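You operate a simulated robot arm through the tools that you are given. There is no shell and no other tool. Be economical: measure what you need, move in short steps, check, and stop when the job is done.

You are at the controls of a simulated robot arm. One attempt, no reset.

## Task
Scrub the tea stain off the sink floor with the soaped round brush.
Fine: soap from the green tray; rinse the soap off the brush under the tap, tap off, brush back. Set down upright: round brush with teal bristles. What is to be rubbed or washed off counts as gone when no trace of it is left.

Only the result counts: the job must be done as asked and must still hold three seconds after the hand-in. Knocking over, shifting, dropping, spilling or breaking anything else fails it.

## Robot
A 7-joint arm with a two-finger parallel gripper on a trunk, on a base that drives. Base frame: it is fixed to the floor where the robot stands at the start and does not move with it; the origin is under the middle of the robot, x ahead of it, y to its left, z up; the surface under the hand at the start is at about z = 93.8. Lengths are in cm, angles in rad, forces in N, time in s.
With the tool pointing down near the work surface it reaches from about 48 to 92 cm from the robot's upright axis, wherever it stands. Its first joint turns from -2.007 to 2.007 rad. Places, roughly: soap tray [80, 20, 100]; tap lever [80, 70, 100]; tea stain [70, 80, 80]. Payload 3.91 kg.
The tool frame sits at the grasp point between the pads (the TCP): z along the fingers, y along the line on which they close. The tips reach 3 cm beyond it. Largest opening 11 cm; finger width 2, thickness 1; the body of the gripper, 4.8 by 11.2 cm, starts 5.5 cm behind the TCP.
Orientation is told as [roll, pitch, yaw] about the base's x, y, z axes, in that order, counted from this pose: with the fingers straight down and closing along the base's y, the tool's x points along the base's -x, its y along +y and its z along -z.

## Interface
- The arm moves only by the tool step_arm. Its argument "commands" is one flat list of numbers, 7 for each row, row after row: the shift along the base's x, y, z in cm, then the turn, a rotation vector about the base's x, y, z in rad, then the finger opening in cm, from 0 to 11. In form: [tx, ty, tz, wx, wy, wz, claw, tx, ty, tz, wx, wy, wz, claw, ...]. A call has 1 to 8 rows; each row is the pose to reach, as a shift and turn from the pose commanded when the call began. Rows are played at 5 a second. More than 5 cm and 0.15 rad between two rows, or a gripper value outside its range, and nothing of the call is played. A pose out of reach is approached as far as the arm can. The call stops where the force on the tool passes 40 N (or 10 N more than at its start, if that is more) or the arm is blocked; 0.2 s more then pass. The fingers move at their own pace (about 15.3 cm/s each) and stop on an object; they squeeze with about 34 N. The grip force told is the motor's: it shows also when the fingers shut on nothing. Time passes only in rows, and 0.2 s behind the last, so rows that repeat a pose let the fingers close. It gives the time, the measured TCP pose, the force on the tool (base axes), the opening and the grip force at its end, in the units of the frame above (readings bear some noise), with the torque about the TCP (base axes, N m) and any sound that the robot's microphone picked up.
- Cameras (640 x 400 px; columns grow to the right, rows downward): "scene" is now at [21.49, 23.77, 149.18]; the picture's right is [0.41, -0.91, 0.00], its down [-0.69, -0.31, -0.65] and it looks along [0.59, 0.27, -0.76] (base axes); focal length 288 px, centre (320, 200). "wrist" rides on the gripper at [7.2, 1.7, -10.3] in the tool frame; the picture's right is [-0.23, 0.97, 0.00], its down [-0.76, -0.18, -0.62] and it looks along [-0.61, -0.14, 0.78] (tool axes); focal length 222 px, centre (320, 200). There is no depth. A picture from a camera that has moved, and an enlarged one, comes with that camera's place and axes in the base frame and with its lens.
- snapshot(camera): a new picture of that camera. It takes no simulated time.
- slide_trunk(by): slides the trunk up (or, below 0, down) by that many cm; the arm and the scene camera ride with it, the base frame stays. It gives what a move gives, with no picture.
- drive_base(legs): drives the robot by 1 to 6 legs, each [ahead, left, turn to the left] in cm, cm and rad, along the robot's own axes; the way and the turn of a leg run together, so that a leg with both is an arc; at most 150 cm and 3.142 rad a leg. The arm and the cameras ride along, it lands a little off, and it stops where it bumps. It gives what a move gives.
- turn_head(pan, tilt): turns the head with the scene camera to pan (to the left, within 1.396 rad either way) and tilt (down, from -0.506 to 1.204), counted from straight ahead of the robot. It gives what a move gives.
- enlarge(camera, box): a new picture of the part [left, top, right, bottom] of that camera's present view, enlarged. It takes no simulated time.
- sign_off(): hands the job in; it is judged then, once.

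Work in short steps. Places have to be worked out from the pictures, the camera data and where the tool is seen: move nearer, look again, correct. Check each grasp and each placing, and mend what went wrong. You have 120 turns and 82 pictures in all, those below and enlarged ones among them. Open the gripper and draw the arm clear of the work before you hand the job in, unless the task says otherwise; then end with one line.

The tools are called after "Request:" by a JSON object that holds its "method" and its "body". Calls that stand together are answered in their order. step_arm: Moves the arm, as the interface text tells. Its arguments: {"type":"object","properties":{"commands":{"type":"array","items":{"type":"number"}}},"required":["commands"]} The other tools are called the same way: slide_trunk (by) slides the trunk up or down; drive_base (legs) drives the base; turn_head (pan, tilt) turns the head that bears the scene camera; snapshot (camera) takes a picture; enlarge (camera, box) takes an enlarged picture of a part of a camera's view; sign_off () hands the job in.

At the start:

```text
t: 0.0
position: [44.07, 19.32, 129.66]
orientation: [-0.001, 0.001, 0.001]
wrist_force: [0.0, 0.2, -0.5]
torque: [0.01, 0.02, -0.01]
grip_width: 11.02
grip_force: 0.0
trunk travel left (down, up): [-85.0, 14.0]
robot x, y, heading: [0.33, 0.16, -0.002]
head pan, tilt: [0.424, 0.864]
```

scene: 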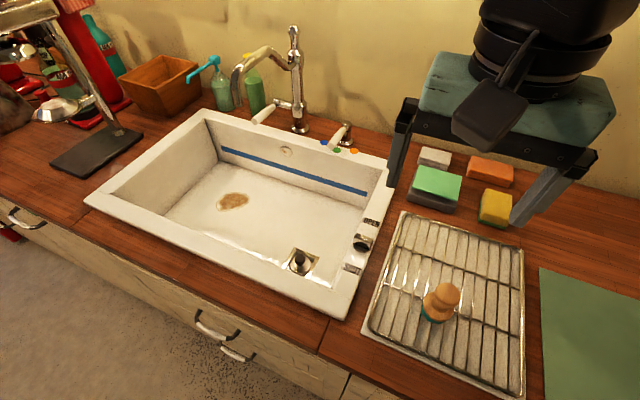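
wrist: 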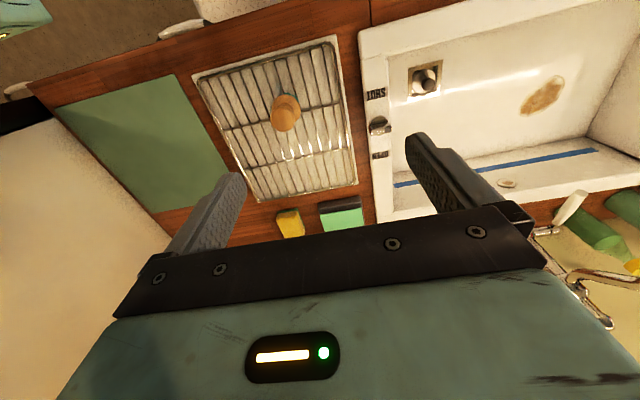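

The scene shows the round brush on the rack, with the soap sponge, sink and tap. I'll look closer at the brush, and at the tray and tap area.

Request:
{"method": "enlarge", "body": {"camera": "scene", "box": [360, 130, 560, 340]}}

Request:
{"method": "enlarge", "body": {"camera": "scene", "box": [180, 10, 420, 290]}}

```text
1.90 times, centred on (460, 235) of scene
camera zoom: at [21.49, 23.77, 149.18], right [0.41, -0.91, 0.0], down [-0.69, -0.31, -0.65], along [0.59, 0.27, -0.76], focal length 548 px, centre (53, 133)
```

zoom: 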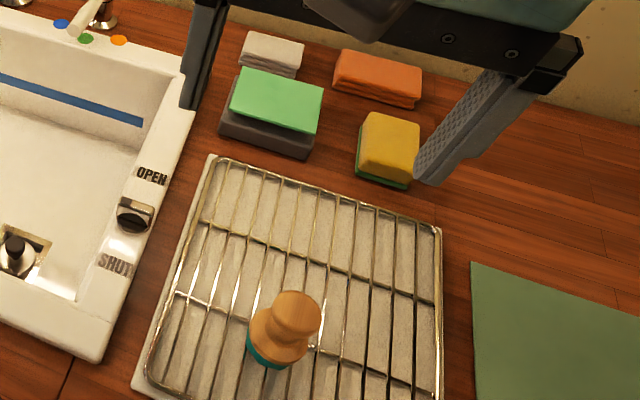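

```text
1.43 times, centred on (300, 150) of scene
camera zoom: at [21.49, 23.77, 149.18], right [0.41, -0.91, 0.0], down [-0.69, -0.31, -0.65], along [0.59, 0.27, -0.76], focal length 411 px, centre (349, 271)
```

zoom: 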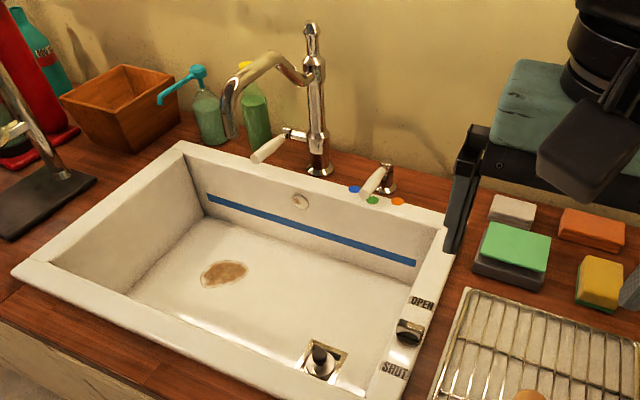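

The brush stands at about (48, 12), the lever tip at about (81, 70), and the stain lies further left. I'll drive left so that everything is within reach from one stand.

Request:
{"method": "drive_base", "body": {"legs": [[0, 46, 0]]}}

Request:
{"method": "turn_head", "body": {"pan": 0.0, "tilt": 0.85}}

Request:
{"method": "snapshot", "body": {"camera": "scene"}}

```text
t: 2.8
position: [44.22, 66.07, 129.64]
orientation: [0.001, 0.001, -0.002]
wrist_force: [-0.4, -0.4, 0.5]
torque: [-0.03, 0.01, 0.0]
grip_width: 10.97
grip_force: 0.1
trunk travel left (down, up): [-85.0, 14.0]
robot x, y, heading: [-0.4, 46.94, -0.004]
head pan, tilt: [0.424, 0.864]
```

```text
t: 3.7
position: [44.08, 66.2, 129.66]
orientation: [0.0, 0.0, -0.002]
wrist_force: [0.4, -0.8, -0.1]
torque: [-0.01, -0.02, -0.02]
grip_width: 11.02
grip_force: 0.1
trunk travel left (down, up): [-85.0, 14.0]
robot x, y, heading: [0.1, 46.78, -0.005]
head pan, tilt: [0.0, 0.85]
```

```text
77 pictures are left
camera scene: at [22.31, 67.43, 149.28], right [0.0, -1.0, 0.0], down [-0.75, 0.0, -0.66], along [0.66, 0.0, -0.75], focal length 288 px, centre (320, 200)
```

scene: 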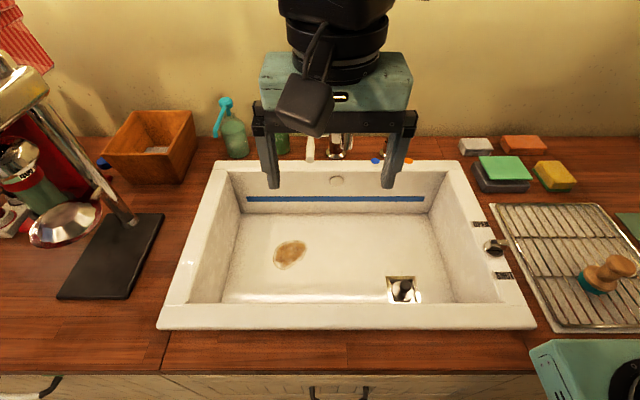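

From here all of it is in reach. I'll swing the hand right and over to the brush, keeping high.

Request:
{"method": "step_arm", "body": {"commands": [0, -4.9, 0, 0, 0, 0, 11, 0.5, -9.8, 0, 0, 0, 0, 11, 1, -14.7, 0, 0, 0, 0, 11, 1.5, -19.6, 0, 0, 0, 0, 11, 2, -24.5, 0, 0, 0, 0, 11, 2.5, -29.4, 0, 0, 0, 0, 11, 3, -34.3, 0, 0, 0, 0, 11, 3.5, -39.2, 0, 0, 0, 0, 11]}}

Request:
{"method": "step_arm", "body": {"commands": [0, -4.9, -0.5, 0, 0, 0, 11, 0.2, -9.8, -1, 0, 0, 0, 11, 0.4, -14.5, -1.5, 0, 0, 0, 11, 0.4, -14.5, -6, 0, 0, 0, 11, 0.4, -14.5, -10, 0, 0, 0, 11]}}

Request:
{"method": "snapshot", "body": {"camera": "wrist"}}

Request:
{"method": "turn_head", "body": {"pan": -0.6, "tilt": 0.85}}

Request:
{"method": "snapshot", "body": {"camera": "scene"}}

```text
t: 5.5
position: [47.56, 26.92, 129.66]
orientation: [-0.001, 0.001, 0.0]
wrist_force: [-0.2, 0.3, 0.1]
torque: [-0.01, -0.02, 0.01]
grip_width: 10.99
grip_force: 0.0
trunk travel left (down, up): [-85.0, 14.0]
robot x, y, heading: [0.06, 46.66, -0.005]
head pan, tilt: [0.0, 0.85]
```

```text
t: 6.7
position: [48.07, 12.35, 119.78]
orientation: [0.002, -0.001, -0.002]
wrist_force: [0.3, 0.8, -0.4]
torque: [-0.01, -0.02, 0.0]
grip_width: 11.01
grip_force: 0.0
trunk travel left (down, up): [-85.0, 14.0]
robot x, y, heading: [0.04, 47.02, -0.007]
head pan, tilt: [0.0, 0.85]
```

```text
76 pictures are left
camera wrist: at [40.82, 13.96, 130.04], right [0.23, 0.97, 0.0], down [0.76, -0.18, 0.62], along [0.61, -0.14, -0.78], focal length 222 px, centre (320, 200)
```

wrist: 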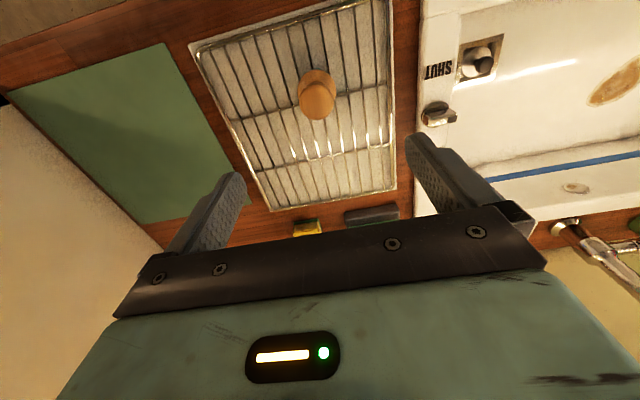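

```text
t: 7.7
position: [48.06, 12.34, 119.82]
orientation: [-0.002, -0.001, -0.001]
wrist_force: [0.8, -0.5, -0.3]
torque: [-0.02, -0.01, 0.02]
grip_width: 11.02
grip_force: 0.0
trunk travel left (down, up): [-85.0, 14.0]
robot x, y, heading: [-0.16, 46.97, -0.004]
head pan, tilt: [-0.6, 0.85]
```

```text
75 pictures are left
camera scene: at [20.94, 63.01, 149.28], right [-0.57, -0.82, 0.0], down [-0.62, 0.42, -0.66], along [0.54, -0.37, -0.75], focal length 288 px, centre (320, 200)
```

scene: 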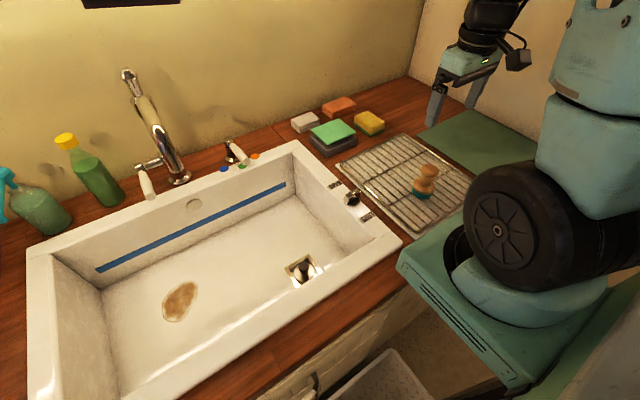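

Both views put the brush at about (48, 12.2), with its top near z 102. I'll enlarge it to see its shape.

Request:
{"method": "enlarge", "body": {"camera": "scene", "box": [380, 140, 470, 220]}}

Request:
{"method": "enlarge", "body": {"camera": "scene", "box": [280, 80, 400, 160]}}

Request:
{"method": "enlarge", "body": {"camera": "scene", "box": [100, 60, 380, 290]}}

```text
5.00 times, centred on (425, 180) of scene
camera zoom: at [20.94, 63.01, 149.28], right [-0.57, -0.82, 0.0], down [-0.62, 0.42, -0.66], along [0.54, -0.37, -0.75], focal length 1438 px, centre (-205, 300)
```

zoom: 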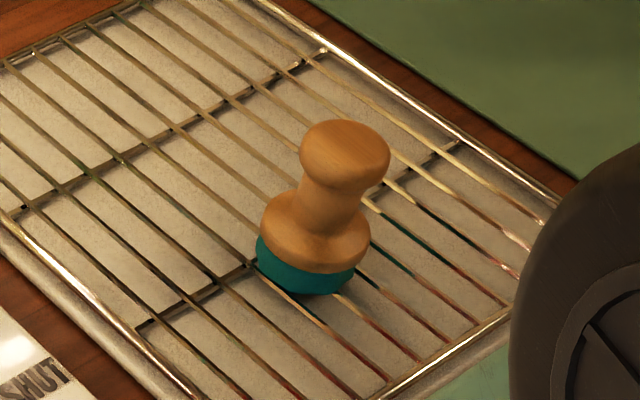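

```text
5.00 times, centred on (340, 120) of scene
camera zoom: at [20.94, 63.01, 149.28], right [-0.57, -0.82, 0.0], down [-0.62, 0.42, -0.66], along [0.54, -0.37, -0.75], focal length 1438 px, centre (220, 600)
```

zoom: 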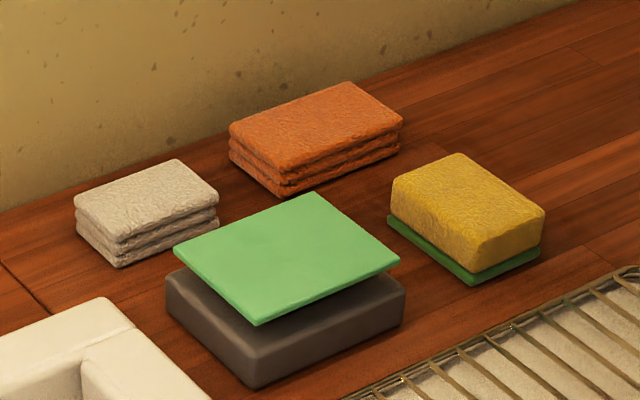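

```text
1.74 times, centred on (240, 175) of scene
camera zoom: at [20.94, 63.01, 149.28], right [-0.57, -0.82, 0.0], down [-0.62, 0.42, -0.66], along [0.54, -0.37, -0.75], focal length 500 px, centre (459, 244)
```

zoom: 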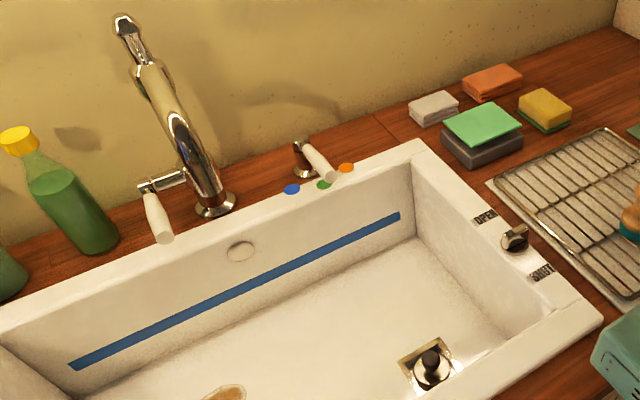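

The knob's widest part is near z 100.5. I'll go down and close on it.

Request:
{"method": "step_arm", "body": {"commands": [-0.2, -0.1, -4.8, 0, 0, 0, 11, -0.2, -0.1, -9.6, 0, 0, 0, 11, -0.2, -0.1, -14, 0, 0, 0, 11, -0.2, -0.1, -17, 0, 0, 0, 11, -0.2, -0.1, -19, 0, 0, 0, 11, -0.2, -0.1, -19, 0, 0, 0, 11]}}

Request:
{"method": "snapshot", "body": {"camera": "wrist"}}

Request:
{"method": "enlarge", "body": {"camera": "scene", "box": [380, 120, 480, 220]}}

```text
t: 9.1
position: [47.77, 12.43, 100.59]
orientation: [0.0, 0.0, -0.003]
wrist_force: [0.2, -0.2, 0.2]
torque: [-0.01, 0.03, 0.0]
grip_width: 11.0
grip_force: 0.1
trunk travel left (down, up): [-85.0, 14.0]
robot x, y, heading: [-0.17, 47.0, 0.0]
head pan, tilt: [-0.6, 0.85]
```

```text
71 pictures are left
camera wrist: at [40.63, 14.01, 110.9], right [0.23, 0.97, 0.0], down [0.76, -0.18, 0.62], along [0.61, -0.14, -0.78], focal length 222 px, centre (320, 200)
```

wrist: 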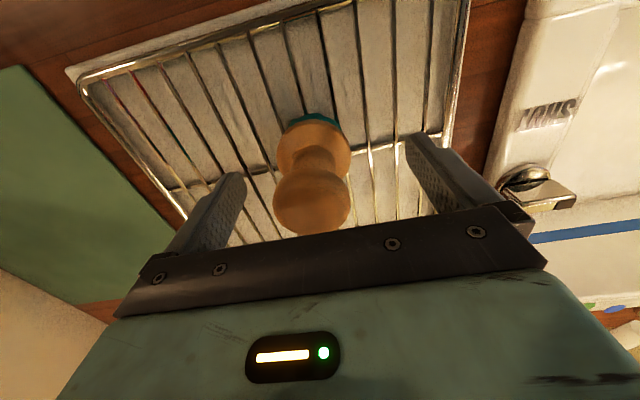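

```text
4.00 times, centred on (430, 170) of scene
camera zoom: at [20.94, 63.0, 149.28], right [-0.57, -0.82, 0.0], down [-0.62, 0.43, -0.66], along [0.54, -0.37, -0.75], focal length 1150 px, centre (-120, 320)
```

zoom: 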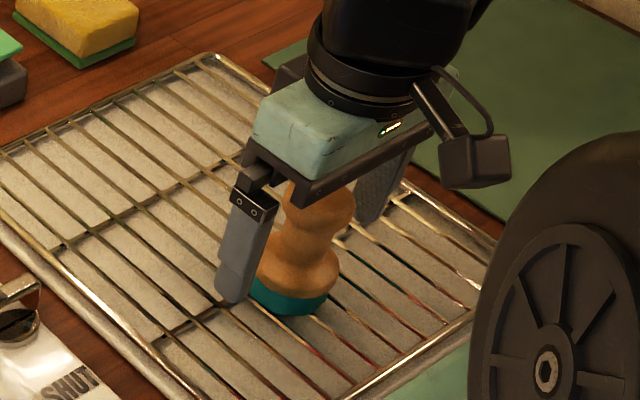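

The knob sits about 0.4 cm off centre in y. I'll correct that and close.

Request:
{"method": "step_arm", "body": {"commands": [0.3, -0.4, 0.3, 0, 0, 0, 11, 0.3, -0.4, 0.3, 0, 0, 0, 6, 0.3, -0.4, 0.3, 0, 0, 0, 3, 0.3, -0.4, 0.3, 0, 0, 0, 2, 0.3, -0.4, 0.3, 0, 0, 0, 2, 0.3, -0.4, 0.3, 0, 0, 0, 2]}}

Request:
{"method": "step_arm", "body": {"commands": [0, 0, 2, 0, 0, 0, 2, 0, 0, 6, 0, 0, 0, 2, 0, 0, 6, 0, 0, 0, 2]}}

Request:
{"method": "enlarge", "body": {"camera": "scene", "box": [380, 90, 480, 190]}}

Request:
{"method": "snapshot", "body": {"camera": "wrist"}}

```text
t: 10.5
position: [48.03, 11.97, 100.89]
orientation: [0.0, -0.001, -0.001]
wrist_force: [0.0, 0.2, 0.1]
torque: [0.04, 0.0, 0.0]
grip_width: 3.94
grip_force: 34.2
trunk travel left (down, up): [-85.0, 14.0]
robot x, y, heading: [-0.11, 47.01, -0.007]
head pan, tilt: [-0.6, 0.85]
```

```text
t: 11.3
position: [48.05, 11.96, 106.99]
orientation: [-0.001, 0.001, -0.002]
wrist_force: [-0.2, 0.1, 0.5]
torque: [0.03, -0.02, -0.02]
grip_width: 3.92
grip_force: 33.9
trunk travel left (down, up): [-85.0, 14.0]
robot x, y, heading: [0.26, 46.63, 0.001]
head pan, tilt: [-0.6, 0.85]
```

```text
4.00 times, centred on (430, 140) of scene
camera zoom: at [20.94, 63.0, 149.28], right [-0.57, -0.82, 0.0], down [-0.62, 0.43, -0.66], along [0.54, -0.37, -0.75], focal length 1150 px, centre (-120, 440)
```

zoom: 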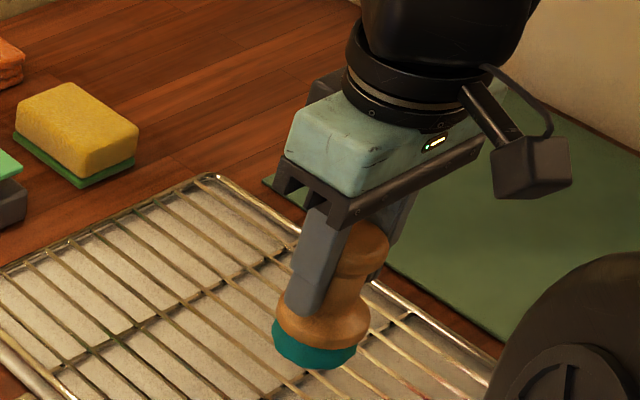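

```text
68 pictures are left
camera wrist: at [40.89, 13.53, 117.25], right [0.23, 0.97, 0.0], down [0.76, -0.18, 0.62], along [0.61, -0.14, -0.78], focal length 222 px, centre (320, 200)
```

wrist: 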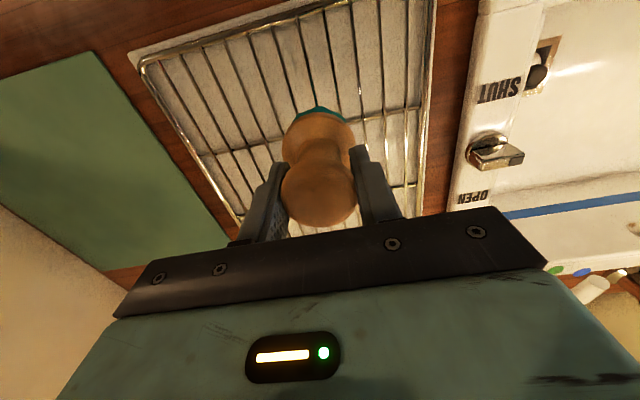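

The brush is held upright, and the place to put it back is TCP (48.03, 11.97, 100.9). The soap slab's top is near (79.7, 17.7, 96.6), so I'll move above it.

Request:
{"method": "step_arm", "body": {"commands": [0, 0, 4, 0, 0, 0, 2, 4.7, 1, 4, 0, 0, 0, 2, 9.4, 2, 4, 0, 0, 0, 2, 14.1, 3, 4, 0, 0, 0, 2, 18.8, 4, 4, 0, 0, 0, 2, 23.5, 5, 4, 0, 0, 0, 2, 28, 5.5, 4, 0, 0, 0, 2, 31.5, 5.7, 2, 0, 0, 0, 2]}}

Request:
{"method": "enlarge", "body": {"camera": "scene", "box": [270, 50, 430, 160]}}

Request:
{"method": "snapshot", "body": {"camera": "wrist"}}

```text
t: 13.1
position: [79.79, 17.81, 108.99]
orientation: [0.001, 0.0, -0.002]
wrist_force: [-1.1, 0.2, 0.0]
torque: [0.02, -0.01, 0.0]
grip_width: 3.92
grip_force: 34.4
trunk travel left (down, up): [-85.0, 14.0]
robot x, y, heading: [0.02, 46.7, 0.001]
head pan, tilt: [-0.6, 0.85]
```

```text
3.64 times, centred on (350, 105) of scene
camera zoom: at [20.88, 63.01, 149.29], right [-0.57, -0.82, 0.0], down [-0.62, 0.43, -0.66], along [0.54, -0.37, -0.75], focal length 1045 px, centre (211, 546)
```

zoom: 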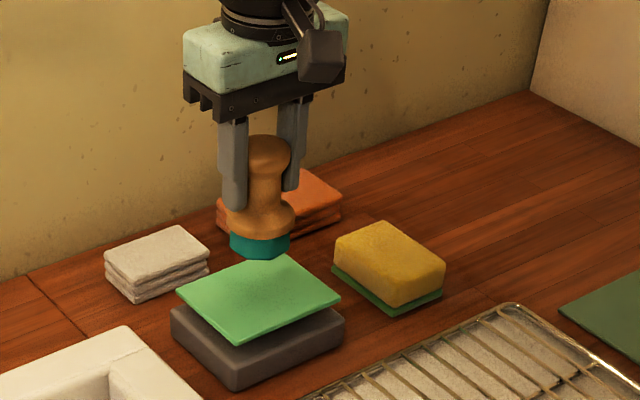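

```text
66 pictures are left
camera wrist: at [72.51, 19.28, 119.22], right [0.23, 0.97, 0.0], down [0.76, -0.18, 0.62], along [0.61, -0.14, -0.78], focal length 222 px, centre (320, 200)
```

wrist: 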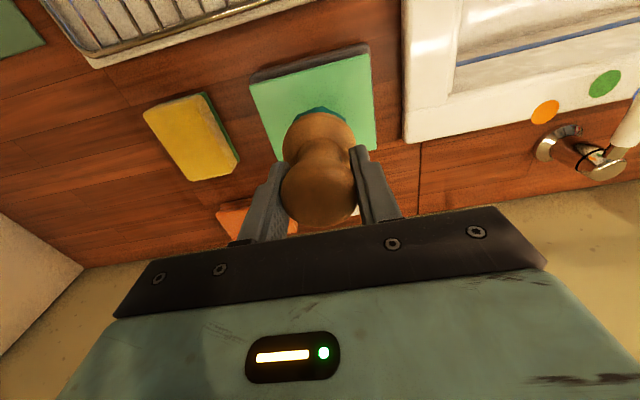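

The brush is centred over the slab. I'll lower it step by step and watch the force.

Request:
{"method": "step_arm", "body": {"commands": [0, -0.2, -3, 0, 0, 0, 2, 0, -0.2, -4.5, 0, 0, 0, 2, 0, -0.2, -5, 0, 0, 0, 2, 0, -0.2, -5.4, 0, 0, 0, 2]}}

Request:
{"method": "enlarge", "body": {"camera": "scene", "box": [290, 70, 410, 160]}}

```text
t: 14.1
position: [79.64, 17.48, 103.49]
orientation: [0.0, -0.001, 0.0]
wrist_force: [0.7, -0.3, 1.2]
torque: [0.01, -0.06, -0.02]
grip_width: 3.93
grip_force: 33.8
trunk travel left (down, up): [-85.0, 14.0]
robot x, y, heading: [0.12, 47.02, 0.0]
head pan, tilt: [-0.6, 0.85]
```

```text
4.44 times, centred on (350, 115) of scene
camera zoom: at [20.94, 63.0, 149.29], right [-0.57, -0.82, 0.0], down [-0.62, 0.43, -0.66], along [0.54, -0.37, -0.75], focal length 1278 px, centre (187, 578)
```

zoom: 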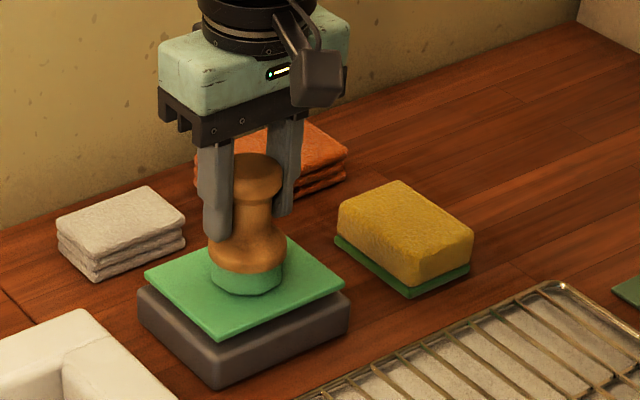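

The bristles have already turned soap-green. I'll press slightly more to load them fully, then lift and check.

Request:
{"method": "step_arm", "body": {"commands": [0, 0, -0.2, 0, 0, 0, 2, 0, 0, -0.2, 0, 0, 0, 2, 0, 0, -0.2, 0, 0, 0, 2, 0, 0, 3, 0, 0, 0, 2, 0, 0, 7.5, 0, 0, 0, 2]}}

Request:
{"method": "enlarge", "body": {"camera": "scene", "box": [290, 60, 410, 150]}}

```text
t: 15.3
position: [79.59, 17.52, 110.88]
orientation: [-0.001, 0.002, -0.002]
wrist_force: [-0.1, 0.8, -1.1]
torque: [0.0, 0.05, -0.02]
grip_width: 3.9
grip_force: 34.2
trunk travel left (down, up): [-85.0, 14.0]
robot x, y, heading: [-0.15, 46.47, -0.003]
head pan, tilt: [-0.6, 0.85]
```

```text
4.44 times, centred on (350, 105) of scene
camera zoom: at [20.99, 62.98, 149.27], right [-0.57, -0.82, 0.0], down [-0.62, 0.43, -0.66], along [0.54, -0.37, -0.75], focal length 1278 px, centre (187, 622)
```

zoom: 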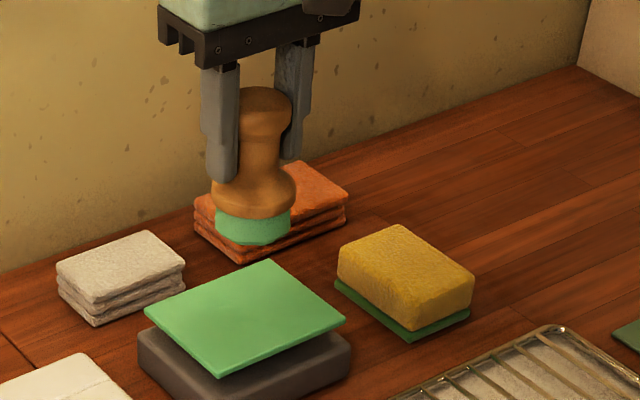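

The brush is soaped. Before going into the sink I need the spout's position, so I'll look from the head.

Request:
{"method": "turn_head", "body": {"pan": 0.2, "tilt": 0.7}}

Request:
{"method": "snapshot", "body": {"camera": "scene"}}

Request:
{"method": "enlarge", "body": {"camera": "scene", "box": [260, 20, 500, 170]}}

```text
t: 16.4
position: [79.53, 17.42, 110.98]
orientation: [0.0, 0.0, -0.002]
wrist_force: [0.3, 0.1, 0.0]
torque: [0.0, -0.02, 0.01]
grip_width: 3.92
grip_force: 34.1
trunk travel left (down, up): [-85.0, 14.0]
robot x, y, heading: [0.06, 46.92, 0.0]
head pan, tilt: [0.201, 0.7]
```

```text
63 pictures are left
camera scene: at [22.83, 69.1, 150.51], right [0.2, -0.98, 0.0], down [-0.63, -0.13, -0.76], along [0.75, 0.15, -0.64], focal length 288 px, centre (320, 200)
```

scene: 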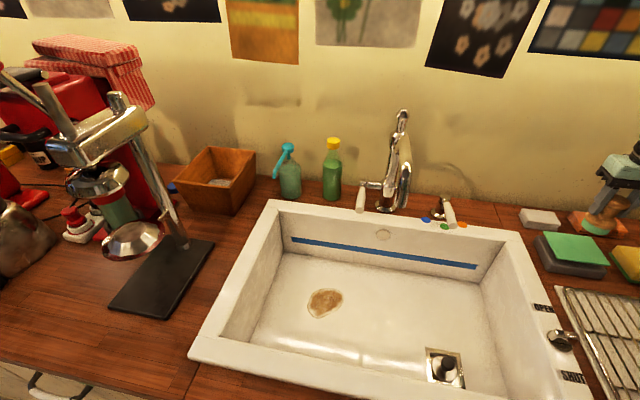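

```text
2.67 times, centred on (380, 95) of scene
camera zoom: at [22.83, 69.1, 150.51], right [0.2, -0.98, 0.0], down [-0.63, -0.13, -0.76], along [0.75, 0.15, -0.64], focal length 767 px, centre (160, 480)
```

zoom: 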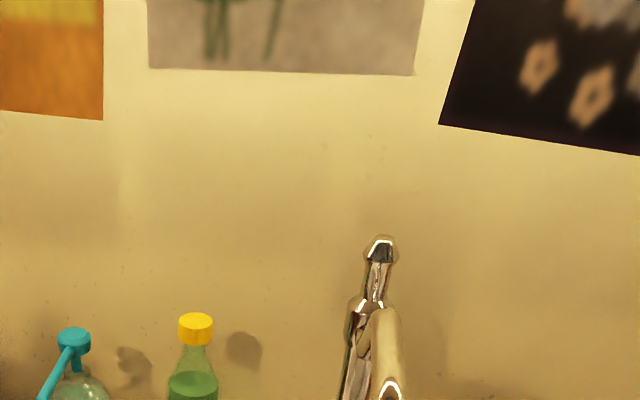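

I'll zoom in on the spout and lever.

Request:
{"method": "enlarge", "body": {"camera": "scene", "box": [330, 100, 490, 240]}}

```text
2.86 times, centred on (410, 170) of scene
camera zoom: at [22.83, 69.1, 150.51], right [0.2, -0.98, 0.0], down [-0.63, -0.13, -0.76], along [0.75, 0.15, -0.64], focal length 821 px, centre (63, 286)
```

zoom: 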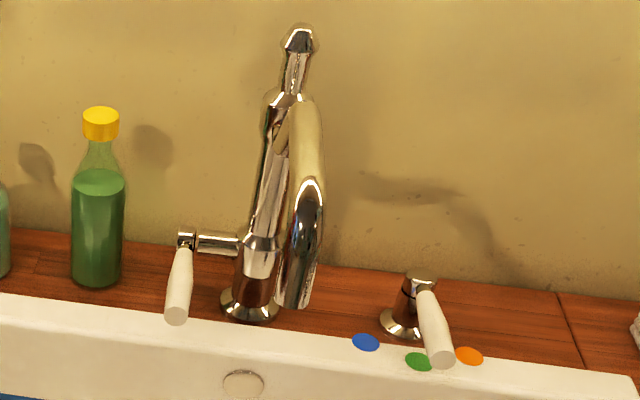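

The spout tip comes out at about (64.7, 62, 116), pointing at the robot. The stain is at about (66.5, 77), with the floor near z 75. I'll pull the arm back, drive left so the arm stays clear of the spout, and then go over the stain.

Request:
{"method": "step_arm", "body": {"commands": [-4.5, 1.7, 0.5, 0, 0, 0, 2, -9, 3.4, 1, 0, 0, 0, 2, -13.5, 5.1, 1, 0, 0, 0, 2, -18, 6.8, 1, 0, 0, 0, 2, -22.5, 8.5, 1, 0, 0, 0, 2, -27, 10.2, 1, 0, 0, 0, 2, -31, 12, 1, 0, 0, 0, 2]}}

Request:
{"method": "drive_base", "body": {"legs": [[0, 20, 0]]}}

```text
t: 18.0
position: [49.14, 29.27, 112.16]
orientation: [0.0, 0.003, -0.002]
wrist_force: [0.0, -0.1, -1.3]
torque: [0.01, 0.03, 0.02]
grip_width: 3.89
grip_force: 34.0
out of reach, approached as far as the arm can: row 7
trunk travel left (down, up): [-85.0, 14.0]
robot x, y, heading: [-0.03, 46.91, -0.004]
head pan, tilt: [0.201, 0.7]
```

```text
t: 19.6
position: [49.26, 49.45, 112.22]
orientation: [-0.001, 0.002, -0.001]
wrist_force: [-0.1, -1.2, -0.6]
torque: [0.0, 0.0, -0.04]
grip_width: 3.89
grip_force: 34.0
trunk travel left (down, up): [-85.0, 14.0]
robot x, y, heading: [0.36, 67.04, 0.003]
head pan, tilt: [0.201, 0.7]
```

Next I'll move to y 77, then forward over the stain, still above the sink.

Request:
{"method": "step_arm", "body": {"commands": [0.5, 4.8, 0, 0, 0, 0, 2, 1, 9.6, 0, 0, 0, 0, 2, 1.5, 14.4, 0, 0, 0, 0, 2, 2, 19.2, 0, 0, 0, 0, 2, 4, 23.5, 0, 0, 0, 0, 2, 8, 26, 0, 0, 0, 0, 2, 12, 27.4, -1, 0, 0, 0, 2, 16, 27.4, -4, 0, 0, 0, 2]}}

Request:
{"method": "turn_head", "body": {"pan": -0.1, "tilt": 0.85}}

Request:
{"method": "snapshot", "body": {"camera": "scene"}}

Request:
{"method": "snapshot", "body": {"camera": "wrist"}}

```text
t: 21.4
position: [65.23, 76.98, 108.07]
orientation: [0.001, 0.001, 0.001]
wrist_force: [-1.2, 0.2, -0.3]
torque: [0.03, -0.07, 0.0]
grip_width: 3.89
grip_force: 33.9
trunk travel left (down, up): [-85.0, 14.0]
robot x, y, heading: [-0.03, 66.99, 0.001]
head pan, tilt: [0.201, 0.7]
```

```text
t: 22.2
position: [65.34, 76.94, 108.05]
orientation: [-0.001, 0.004, 0.0]
wrist_force: [1.0, -0.3, -1.4]
torque: [-0.01, -0.01, -0.02]
grip_width: 3.89
grip_force: 34.2
trunk travel left (down, up): [-85.0, 14.0]
robot x, y, heading: [-0.32, 67.02, 0.0]
head pan, tilt: [-0.099, 0.85]
```

```text
60 pictures are left
camera scene: at [22.25, 86.71, 149.28], right [-0.1, -1.0, 0.0], down [-0.75, 0.07, -0.66], along [0.66, -0.06, -0.75], focal length 288 px, centre (320, 200)
```

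scene: 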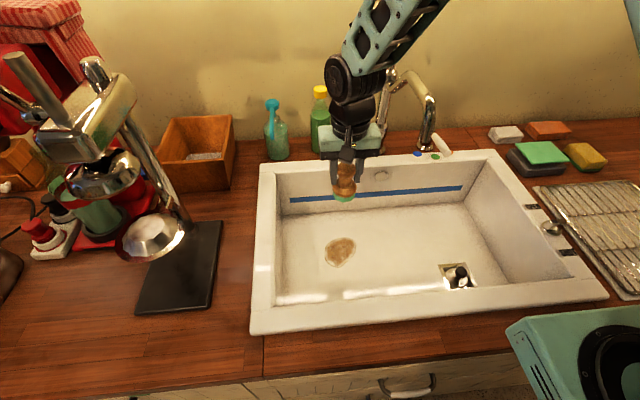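

```text
59 pictures are left
camera wrist: at [58.17, 78.51, 118.41], right [0.23, 0.97, 0.0], down [0.76, -0.18, 0.62], along [0.6, -0.14, -0.78], focal length 222 px, centre (320, 200)
```

wrist: 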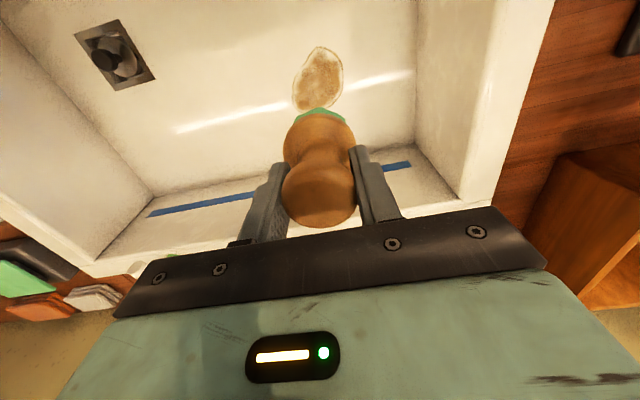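

The stain centre is about (65, 76.6) with the floor near z 77.5, spanning x 61–69 and y 72–81. I'll lower the brush toward the floor.

Request:
{"method": "step_arm", "body": {"commands": [-0.2, -0.3, -4.8, 0, 0, 0, 2, -0.2, -0.3, -9.6, 0, 0, 0, 2, -0.2, -0.3, -14.4, 0, 0, 0, 2, -0.2, -0.3, -18, 0, 0, 0, 2, -0.2, -0.3, -21, 0, 0, 0, 2, -0.2, -0.3, -22, 0, 0, 0, 2]}}

Request:
{"method": "step_arm", "body": {"commands": [0, 0, -0.4, 0, 0, 0, 2, 0, 0, -0.8, 0, 0, 0, 2, 0, 0, -1.2, 0, 0, 0, 2]}}

Request:
{"method": "enlarge", "body": {"camera": "scene", "box": [270, 160, 430, 300]}}

```text
t: 23.6
position: [65.05, 76.62, 86.11]
orientation: [0.0, 0.002, 0.001]
wrist_force: [0.0, -0.4, -1.3]
torque: [0.01, 0.0, -0.02]
grip_width: 3.93
grip_force: 34.0
trunk travel left (down, up): [-85.0, 14.0]
robot x, y, heading: [-0.08, 66.7, 0.002]
head pan, tilt: [-0.099, 0.85]
```

```text
t: 24.4
position: [65.03, 76.6, 84.9]
orientation: [0.0, 0.003, 0.001]
wrist_force: [-0.3, 0.3, -0.3]
torque: [0.02, -0.02, 0.03]
grip_width: 3.89
grip_force: 34.2
trunk travel left (down, up): [-85.0, 14.0]
robot x, y, heading: [0.15, 66.56, 0.002]
head pan, tilt: [-0.099, 0.85]
```

```text
2.86 times, centred on (350, 230) of scene
camera zoom: at [22.24, 86.7, 149.28], right [-0.1, -1.0, 0.0], down [-0.75, 0.07, -0.66], along [0.66, -0.07, -0.75], focal length 821 px, centre (234, 114)
```

zoom: 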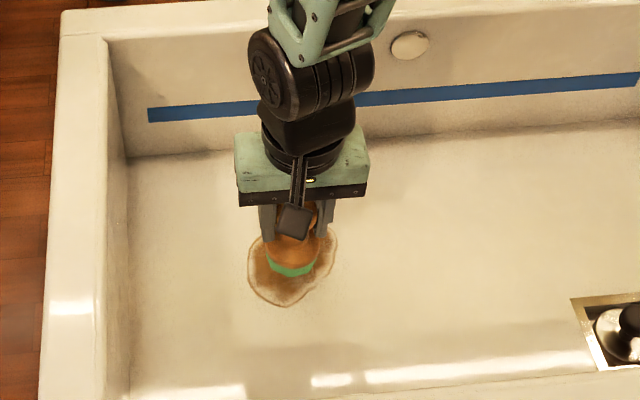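

No contact yet, so I'll continue down in small steps.

Request:
{"method": "step_arm", "body": {"commands": [0, 0, -0.3, 0, 0, 0, 2, 0, 0, -0.6, 0, 0, 0, 2, 0, 0, -0.9, 0, 0, 0, 2, 0, 0, -1.2, 0, 0, 0, 2]}}

```text
t: 25.4
position: [65.03, 76.71, 83.61]
orientation: [0.0, 0.002, 0.001]
wrist_force: [0.0, -0.8, -0.5]
torque: [0.01, 0.02, 0.04]
grip_width: 3.89
grip_force: 33.7
trunk travel left (down, up): [-85.0, 14.0]
robot x, y, heading: [0.15, 67.08, -0.004]
head pan, tilt: [-0.099, 0.85]
```

Request:
{"method": "step_arm", "body": {"commands": [0, 0, -0.3, 0, 0, 0, 2, 0, 0, -0.6, 0, 0, 0, 2, 0, 0, -0.9, 0, 0, 0, 2]}}

Request:
{"method": "enlarge", "body": {"camera": "scene", "box": [290, 190, 390, 270]}}

```text
t: 26.2
position: [64.97, 76.54, 82.87]
orientation: [-0.002, 0.005, 0.0]
wrist_force: [1.1, -0.1, -1.0]
torque: [0.01, 0.01, 0.01]
grip_width: 3.91
grip_force: 33.8
trunk travel left (down, up): [-85.0, 14.0]
robot x, y, heading: [0.11, 67.07, -0.002]
head pan, tilt: [-0.099, 0.85]
```

```text
5.00 times, centred on (340, 230) of scene
camera zoom: at [22.24, 86.7, 149.28], right [-0.1, -1.0, 0.0], down [-0.75, 0.07, -0.66], along [0.66, -0.07, -0.75], focal length 1438 px, centre (220, 50)
```

zoom: 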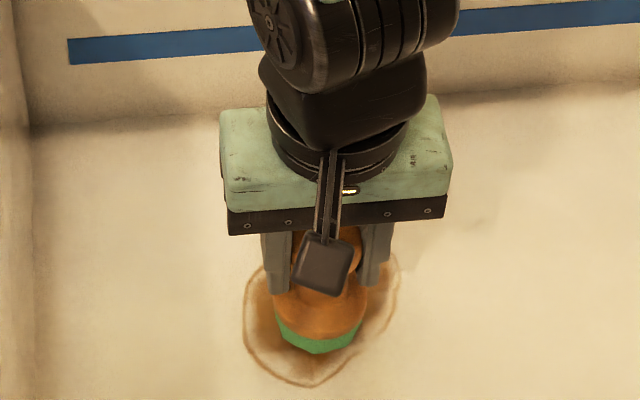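

The stain is already lightening under the brush, so it is close to or in contact. A little further down to feel the force.

Request:
{"method": "step_arm", "body": {"commands": [0, 0, -0.2, 0, 0, 0, 2, 0, 0, -0.4, 0, 0, 0, 2, 0, 0, -0.4, 0, 0, 0, 2]}}

```text
t: 27.0
position: [65.06, 76.78, 82.54]
orientation: [0.001, 0.002, 0.0]
wrist_force: [-0.1, -0.1, -1.0]
torque: [0.0, 0.0, -0.01]
grip_width: 3.91
grip_force: 34.1
trunk travel left (down, up): [-85.0, 14.0]
robot x, y, heading: [-0.15, 66.93, 0.004]
head pan, tilt: [-0.099, 0.85]
```

Request:
{"method": "step_arm", "body": {"commands": [0, 0, -0.2, 0, 0, 0, 2, 0, 0, -0.4, 0, 0, 0, 2, 0, 0, -0.4, 0, 0, 0, 2]}}

Request:
{"method": "enlarge", "body": {"camera": "scene", "box": [290, 190, 390, 270]}}

```text
t: 27.8
position: [64.99, 76.61, 82.15]
orientation: [0.001, -0.001, -0.001]
wrist_force: [-3.2, -2.0, 28.6]
torque: [-0.03, 0.2, -0.02]
grip_width: 3.88
grip_force: 34.2
trunk travel left (down, up): [-85.0, 14.0]
robot x, y, heading: [-0.15, 66.6, 0.007]
head pan, tilt: [-0.099, 0.85]
```

```text
5.00 times, centred on (340, 230) of scene
camera zoom: at [22.11, 86.67, 149.34], right [-0.1, -1.0, 0.0], down [-0.75, 0.07, -0.66], along [0.66, -0.07, -0.75], focal length 1438 px, centre (220, 50)
```

zoom: 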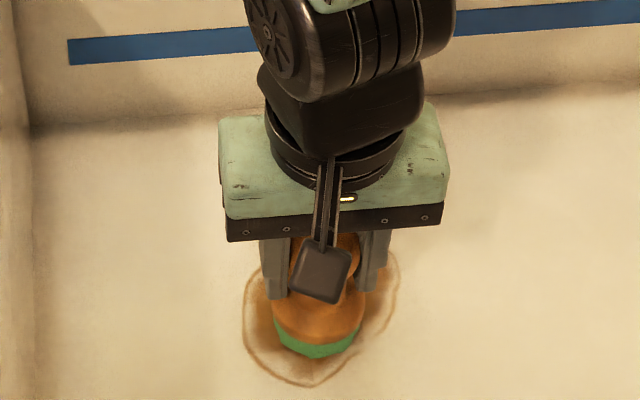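

Firm contact at TCP z 82.15 (28 N), so floor contact begins at about z 82.4. I'll ease off slightly and scrub in a spiral.

Request:
{"method": "step_arm", "body": {"commands": [0, 0, 0.15, 0, 0, 0, 2, 1.2, 0, 0.15, 0, 0, 0, 2, 0.9, 1.2, 0.15, 0, 0, 0, 2, -0.9, 1.2, 0.15, 0, 0, 0, 2, -1.2, -0.6, 0.15, 0, 0, 0, 2, 0, -1.4, 0.15, 0, 0, 0, 2, 1.5, -1, 0.15, 0, 0, 0, 2, 0, 0, 0.15, 0, 0, 0, 2]}}

Request:
{"method": "enlarge", "body": {"camera": "scene", "box": [290, 190, 390, 270]}}

```text
t: 29.6
position: [65.0, 76.63, 82.17]
orientation: [0.0, 0.004, -0.001]
wrist_force: [0.9, 1.6, 1.5]
torque: [0.11, -0.02, 0.03]
grip_width: 3.9
grip_force: 33.6
trunk travel left (down, up): [-85.0, 14.0]
robot x, y, heading: [0.36, 66.77, -0.001]
head pan, tilt: [-0.099, 0.85]
```

```text
5.00 times, centred on (340, 230) of scene
camera zoom: at [22.25, 86.68, 149.28], right [-0.1, -1.0, 0.0], down [-0.75, 0.07, -0.66], along [0.66, -0.07, -0.75], focal length 1438 px, centre (220, 50)
```

zoom: 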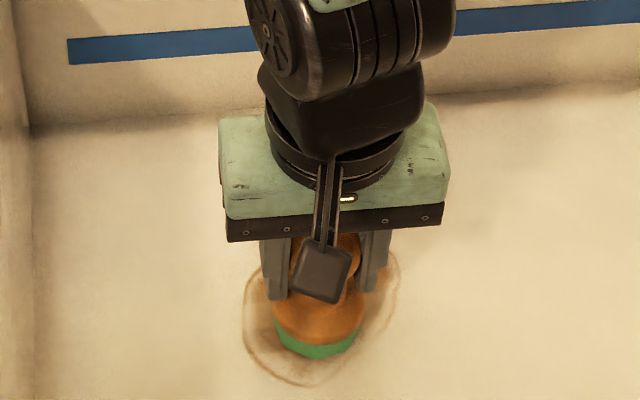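

The stain is fading where the brush passed. I'll scrub wider rings now, pressing slightly more.

Request:
{"method": "step_arm", "body": {"commands": [-2.5, 0, -0.05, 0, 0, 0, 2, -2.5, 2, -0.05, 0, 0, 0, 2, 0, 3, -0.05, 0, 0, 0, 2, 2.5, 2, -0.05, 0, 0, 0, 2, 2.5, -1, -0.05, 0, 0, 0, 2, 1.5, -3, -0.05, 0, 0, 0, 2, -1, -3, -0.05, 0, 0, 0, 2, -2.5, -1, -0.05, 0, 0, 0, 2]}}

Request:
{"method": "step_arm", "body": {"commands": [-1, 1.5, 0, 0, 0, 0, 2, -0.5, 4, 0, 0, 0, 0, 2, 2, 5, 0, 0, 0, 0, 2, 4, 4.5, 0, 0, 0, 0, 2, 6, 2, 0, 0, 0, 0, 2, 6, -1, 0, 0, 0, 0, 2, 4, -3, 0, 0, 0, 0, 2, 1, -2.5, 0, 0, 0, 0, 2]}}

Request:
{"method": "enlarge", "body": {"camera": "scene", "box": [290, 190, 390, 270]}}

```text
t: 31.4
position: [62.37, 75.41, 82.33]
orientation: [0.0, 0.003, -0.002]
wrist_force: [3.3, -3.6, 19.6]
torque: [-0.14, -0.39, -0.02]
grip_width: 3.88
grip_force: 34.1
trunk travel left (down, up): [-85.0, 14.0]
robot x, y, heading: [0.07, 66.53, -0.002]
head pan, tilt: [-0.099, 0.85]
```

```text
t: 33.2
position: [63.5, 73.08, 82.15]
orientation: [-0.001, 0.002, 0.001]
wrist_force: [2.6, 0.7, 11.4]
torque: [0.06, -0.29, 0.05]
grip_width: 3.87
grip_force: 33.8
trunk travel left (down, up): [-85.0, 14.0]
robot x, y, heading: [0.16, 67.13, -0.005]
head pan, tilt: [-0.099, 0.85]
```

```text
5.00 times, centred on (340, 230) of scene
camera zoom: at [22.23, 86.68, 149.29], right [-0.1, -1.0, 0.0], down [-0.75, 0.07, -0.66], along [0.66, -0.07, -0.75], focal length 1438 px, centre (220, 50)
```

zoom: 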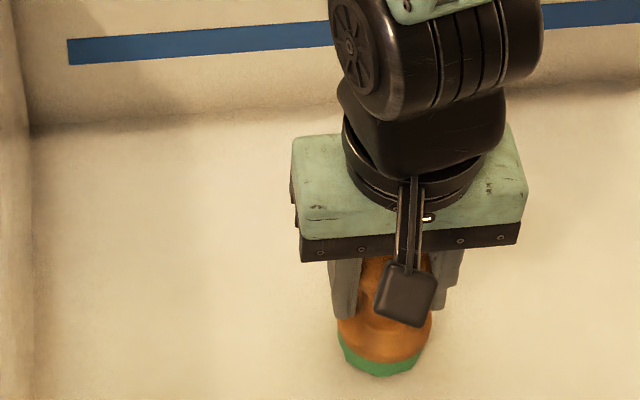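

The visible part is clean. I'll make one more pass over the hidden side and centre, then lift and inspect.

Request:
{"method": "step_arm", "body": {"commands": [2.5, -1.5, 0, 0, 0, 0, 2, 5, -0.5, 0, 0, 0, 0, 2, 5.5, 2.5, 0, 0, 0, 0, 2, 4, 5, 0, 0, 0, 0, 2, 1.5, 6.5, 0, 0, 0, 0, 2, -1.5, 5, 0, 0, 0, 0, 2, -2, 2, 0, 0, 0, 0, 2, 1, 2.5, 0, 0, 0, 0, 2]}}

Request:
{"method": "step_arm", "body": {"commands": [1.5, -1.5, 0, 0, 0, 0, 2, 1.5, 1.5, 0, 0, 0, 0, 2, 0, 0, 2, 0, 0, 0, 2, -4, 0, 6, 0, 0, 0, 2, -8, 0, 10, 0, 0, 0, 2, -9, 0, 14, 0, 0, 0, 2]}}

Request:
{"method": "snapshot", "body": {"camera": "wrist"}}

Request:
{"method": "enlarge", "body": {"camera": "scene", "box": [260, 170, 460, 310]}}

```text
t: 35.0
position: [64.5, 75.72, 82.17]
orientation: [0.0, 0.002, 0.001]
wrist_force: [-5.1, -0.9, 20.4]
torque: [-0.01, 0.1, 0.0]
grip_width: 3.89
grip_force: 34.3
trunk travel left (down, up): [-85.0, 14.0]
robot x, y, heading: [0.08, 66.77, 0.003]
head pan, tilt: [-0.099, 0.85]
```

```text
refused: row 4 steps farther than a row can; nothing moved
```

```text
53 pictures are left
camera wrist: at [57.31, 77.21, 92.47], right [0.23, 0.97, 0.0], down [0.76, -0.18, 0.62], along [0.61, -0.14, -0.78], focal length 222 px, centre (320, 200)
```

wrist: 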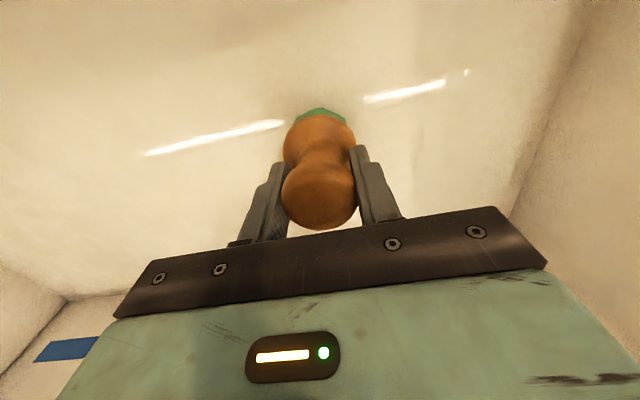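

```text
2.86 times, centred on (360, 240) of scene
camera zoom: at [22.12, 86.7, 149.31], right [-0.1, -1.0, 0.0], down [-0.75, 0.07, -0.66], along [0.66, -0.07, -0.75], focal length 821 px, centre (206, 86)
```

zoom: 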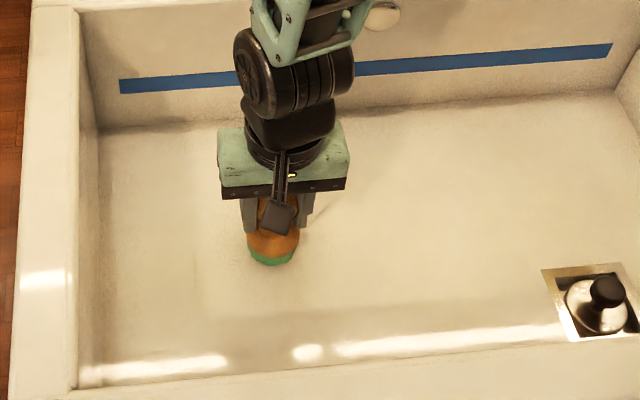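

There may be a faint line to the right of the brush. I'll lift and move left and back to inspect.

Request:
{"method": "step_arm", "body": {"commands": [0, 0, 2, 0, 0, 0, 2, 0, 1, 6, 0, 0, 0, 2, 0, 4, 9, 0, 0, 0, 2, -2, 7, 12, 0, 0, 0, 2, -5, 8, 15, 0, 0, 0, 2, -8, 9, 18, 0, 0, 0, 2]}}

Request:
{"method": "enlarge", "body": {"camera": "scene", "box": [280, 180, 460, 300]}}

Request:
{"method": "snapshot", "body": {"camera": "wrist"}}

```text
t: 36.4
position: [56.55, 84.58, 100.18]
orientation: [0.0, 0.005, 0.001]
wrist_force: [0.1, 0.0, -1.4]
torque: [0.0, 0.05, 0.02]
grip_width: 3.89
grip_force: 34.4
trunk travel left (down, up): [-85.0, 14.0]
robot x, y, heading: [-0.08, 67.08, 0.0]
head pan, tilt: [-0.099, 0.85]
```

```text
3.33 times, centred on (370, 240) of scene
camera zoom: at [22.31, 86.7, 149.27], right [-0.1, -1.0, 0.0], down [-0.75, 0.07, -0.66], along [0.66, -0.07, -0.75], focal length 958 px, centre (153, 67)
```

zoom: 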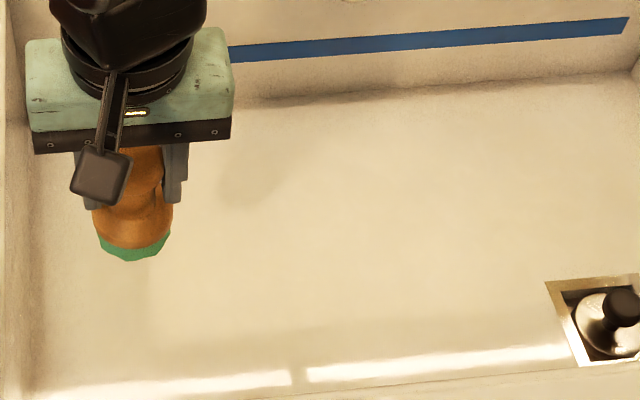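

```text
50 pictures are left
camera wrist: at [49.37, 86.15, 110.51], right [0.23, 0.97, 0.0], down [0.76, -0.18, 0.62], along [0.6, -0.14, -0.78], focal length 222 px, centre (320, 200)
```

wrist: 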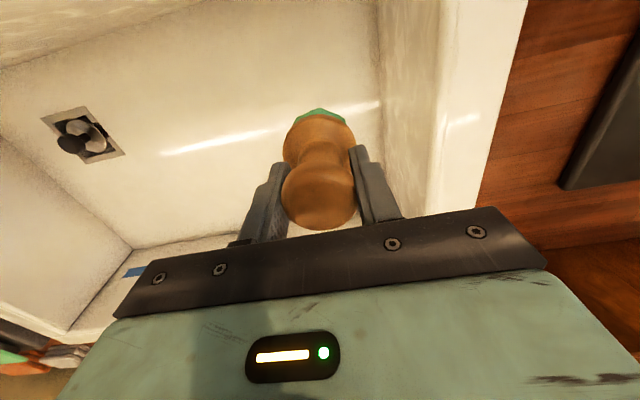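

It looks clean apart from a faint dark patch near (72, 73), which may be the gripper's shadow. I'll set the brush upright on the sink floor at (58, 84) to free the hand for the tap, then look again.

Request:
{"method": "step_arm", "body": {"commands": [1.5, 0, -4.8, 0, 0, 0, 2, 1.5, 0, -9.5, 0, 0, 0, 2, 1.5, 0, -14, 0, 0, 0, 2, 1.5, 0, -17, 0, 0, 0, 2, 1.5, 0, -17.5, 0, 0, 0, 2]}}

Request:
{"method": "step_arm", "body": {"commands": [0, 0, -0.1, 0, 0, 0, 2, 0, 0, -0.2, 0, 0, 0, 2, 0, 0, -0.2, 0, 0, 0, 2]}}

```text
refused: row 1 steps farther than a row can; nothing moved
```

```text
t: 37.2
position: [56.52, 84.48, 99.98]
orientation: [0.001, 0.003, 0.001]
wrist_force: [-0.2, -0.3, -0.5]
torque: [0.0, 0.02, 0.02]
grip_width: 3.88
grip_force: 33.9
trunk travel left (down, up): [-85.0, 14.0]
robot x, y, heading: [0.16, 67.2, 0.007]
head pan, tilt: [-0.099, 0.85]
```

That call was refused because of the step size. I'll use shorter steps and y 78, farther from the left wall.

Request:
{"method": "step_arm", "body": {"commands": [0.5, -2, -4, 0, 0, 0, 2, 1, -4, -8, 0, 0, 0, 2, 1.5, -6, -12, 0, 0, 0, 2, 1.5, -6.5, -15, 0, 0, 0, 2, 1.5, -6.5, -17, 0, 0, 0, 2, 1.5, -6.5, -17.4, 0, 0, 0, 2]}}

Request:
{"method": "step_arm", "body": {"commands": [0, 0, -0.1, 0, 0, 0, 2, 0, 0, -0.2, 0, 0, 0, 2, 0, 0, -0.2, 0, 0, 0, 2]}}

```text
t: 38.6
position: [58.1, 78.17, 82.5]
orientation: [-0.001, 0.003, 0.001]
wrist_force: [0.5, 0.7, -0.8]
torque: [-0.03, 0.0, -0.01]
grip_width: 3.87
grip_force: 33.9
trunk travel left (down, up): [-85.0, 14.0]
robot x, y, heading: [-0.28, 66.76, 0.0]
head pan, tilt: [-0.099, 0.85]
```

```text
t: 39.4
position: [58.09, 78.12, 82.41]
orientation: [-0.001, 0.002, 0.001]
wrist_force: [-0.4, 0.2, -0.4]
torque: [0.01, 0.01, 0.0]
grip_width: 3.89
grip_force: 33.8
trunk travel left (down, up): [-85.0, 14.0]
robot x, y, heading: [0.46, 66.76, 0.0]
head pan, tilt: [-0.099, 0.85]
```

Request:
{"method": "step_arm", "body": {"commands": [0, 0, -0.1, 0, 0, 0, 2, 0, 0, -0.2, 0, 0, 0, 2]}}

```text
t: 40.0
position: [58.05, 78.06, 82.12]
orientation: [0.001, 0.001, 0.001]
wrist_force: [-0.8, -0.4, 2.3]
torque: [0.02, 0.0, -0.02]
grip_width: 3.87
grip_force: 33.8
trunk travel left (down, up): [-85.0, 14.0]
robot x, y, heading: [0.39, 66.74, 0.002]
head pan, tilt: [-0.099, 0.85]
```

The brush touches the floor at TCP (58.05, 78.06, 82.1). I'll release it, rise, and look.

Request:
{"method": "step_arm", "body": {"commands": [0, 0, 0, 0, 0, 0, 5, 0, 0, 0, 0, 0, 0, 9, 0, 0, 0, 0, 0, 0, 9, 0, 0, 4, 0, 0, 0, 9, 0, 0, 8.5, 0, 0, 0, 9, 0, 0, 13, 0, 0, 0, 9, 0, 0, 17.5, 0, 0, 0, 9, 0, 0, 22, 0, 0, 0, 9]}}

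Request:
{"method": "step_arm", "body": {"commands": [0, -4, 2, 0, 0, 0, 9, 0, -8, 2, 0, 0, 0, 9, 0, -12, 2, 0, 0, 0, 9, 0, -16, 2, 0, 0, 0, 9]}}

Request:
{"method": "snapshot", "body": {"camera": "scene"}}

Request:
{"method": "enlarge", "body": {"camera": "scene", "box": [270, 190, 430, 310]}}

Request:
{"method": "snapshot", "body": {"camera": "wrist"}}

```text
t: 41.8
position: [58.07, 78.21, 104.25]
orientation: [0.0, 0.004, 0.0]
wrist_force: [0.7, 0.3, 0.4]
torque: [-0.02, 0.05, 0.0]
grip_width: 9.0
grip_force: 0.0
trunk travel left (down, up): [-85.0, 14.0]
robot x, y, heading: [0.1, 67.15, -0.002]
head pan, tilt: [-0.099, 0.85]
```

```text
t: 42.8
position: [58.04, 62.24, 106.18]
orientation: [0.001, 0.002, 0.002]
wrist_force: [0.4, 0.4, 0.7]
torque: [-0.04, 0.0, 0.02]
grip_width: 8.99
grip_force: 0.1
trunk travel left (down, up): [-85.0, 14.0]
robot x, y, heading: [-0.05, 66.95, -0.001]
head pan, tilt: [-0.099, 0.85]
```

```text
49 pictures are left
camera scene: at [22.23, 86.77, 149.27], right [-0.1, -1.0, 0.0], down [-0.75, 0.07, -0.66], along [0.66, -0.07, -0.75], focal length 288 px, centre (320, 200)
```

scene: 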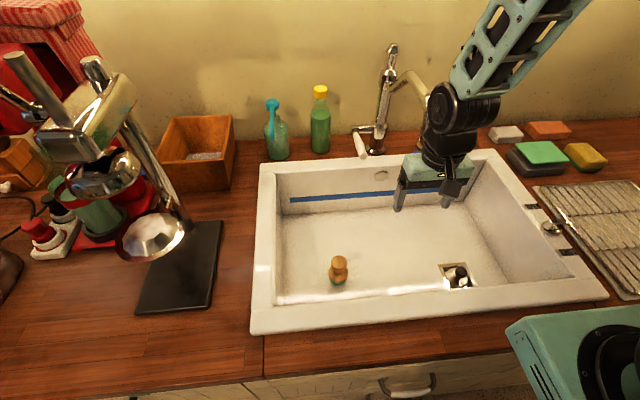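

```text
3.33 times, centred on (350, 250) of scene
camera zoom: at [22.23, 86.77, 149.27], right [-0.1, -1.0, 0.0], down [-0.75, 0.07, -0.66], along [0.66, -0.07, -0.75], focal length 958 px, centre (220, 33)
```

zoom: 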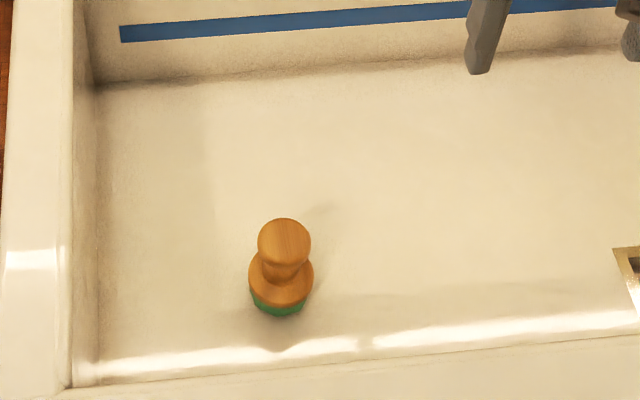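

```text
47 pictures are left
camera wrist: at [50.87, 63.72, 116.51], right [0.23, 0.97, 0.0], down [0.76, -0.18, 0.62], along [0.61, -0.14, -0.78], focal length 222 px, centre (320, 200)
```

wrist: 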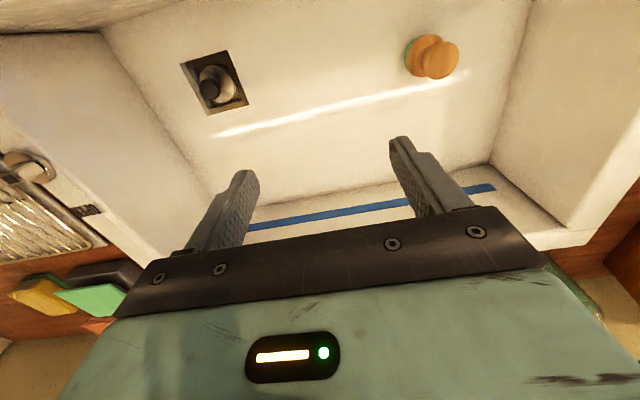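

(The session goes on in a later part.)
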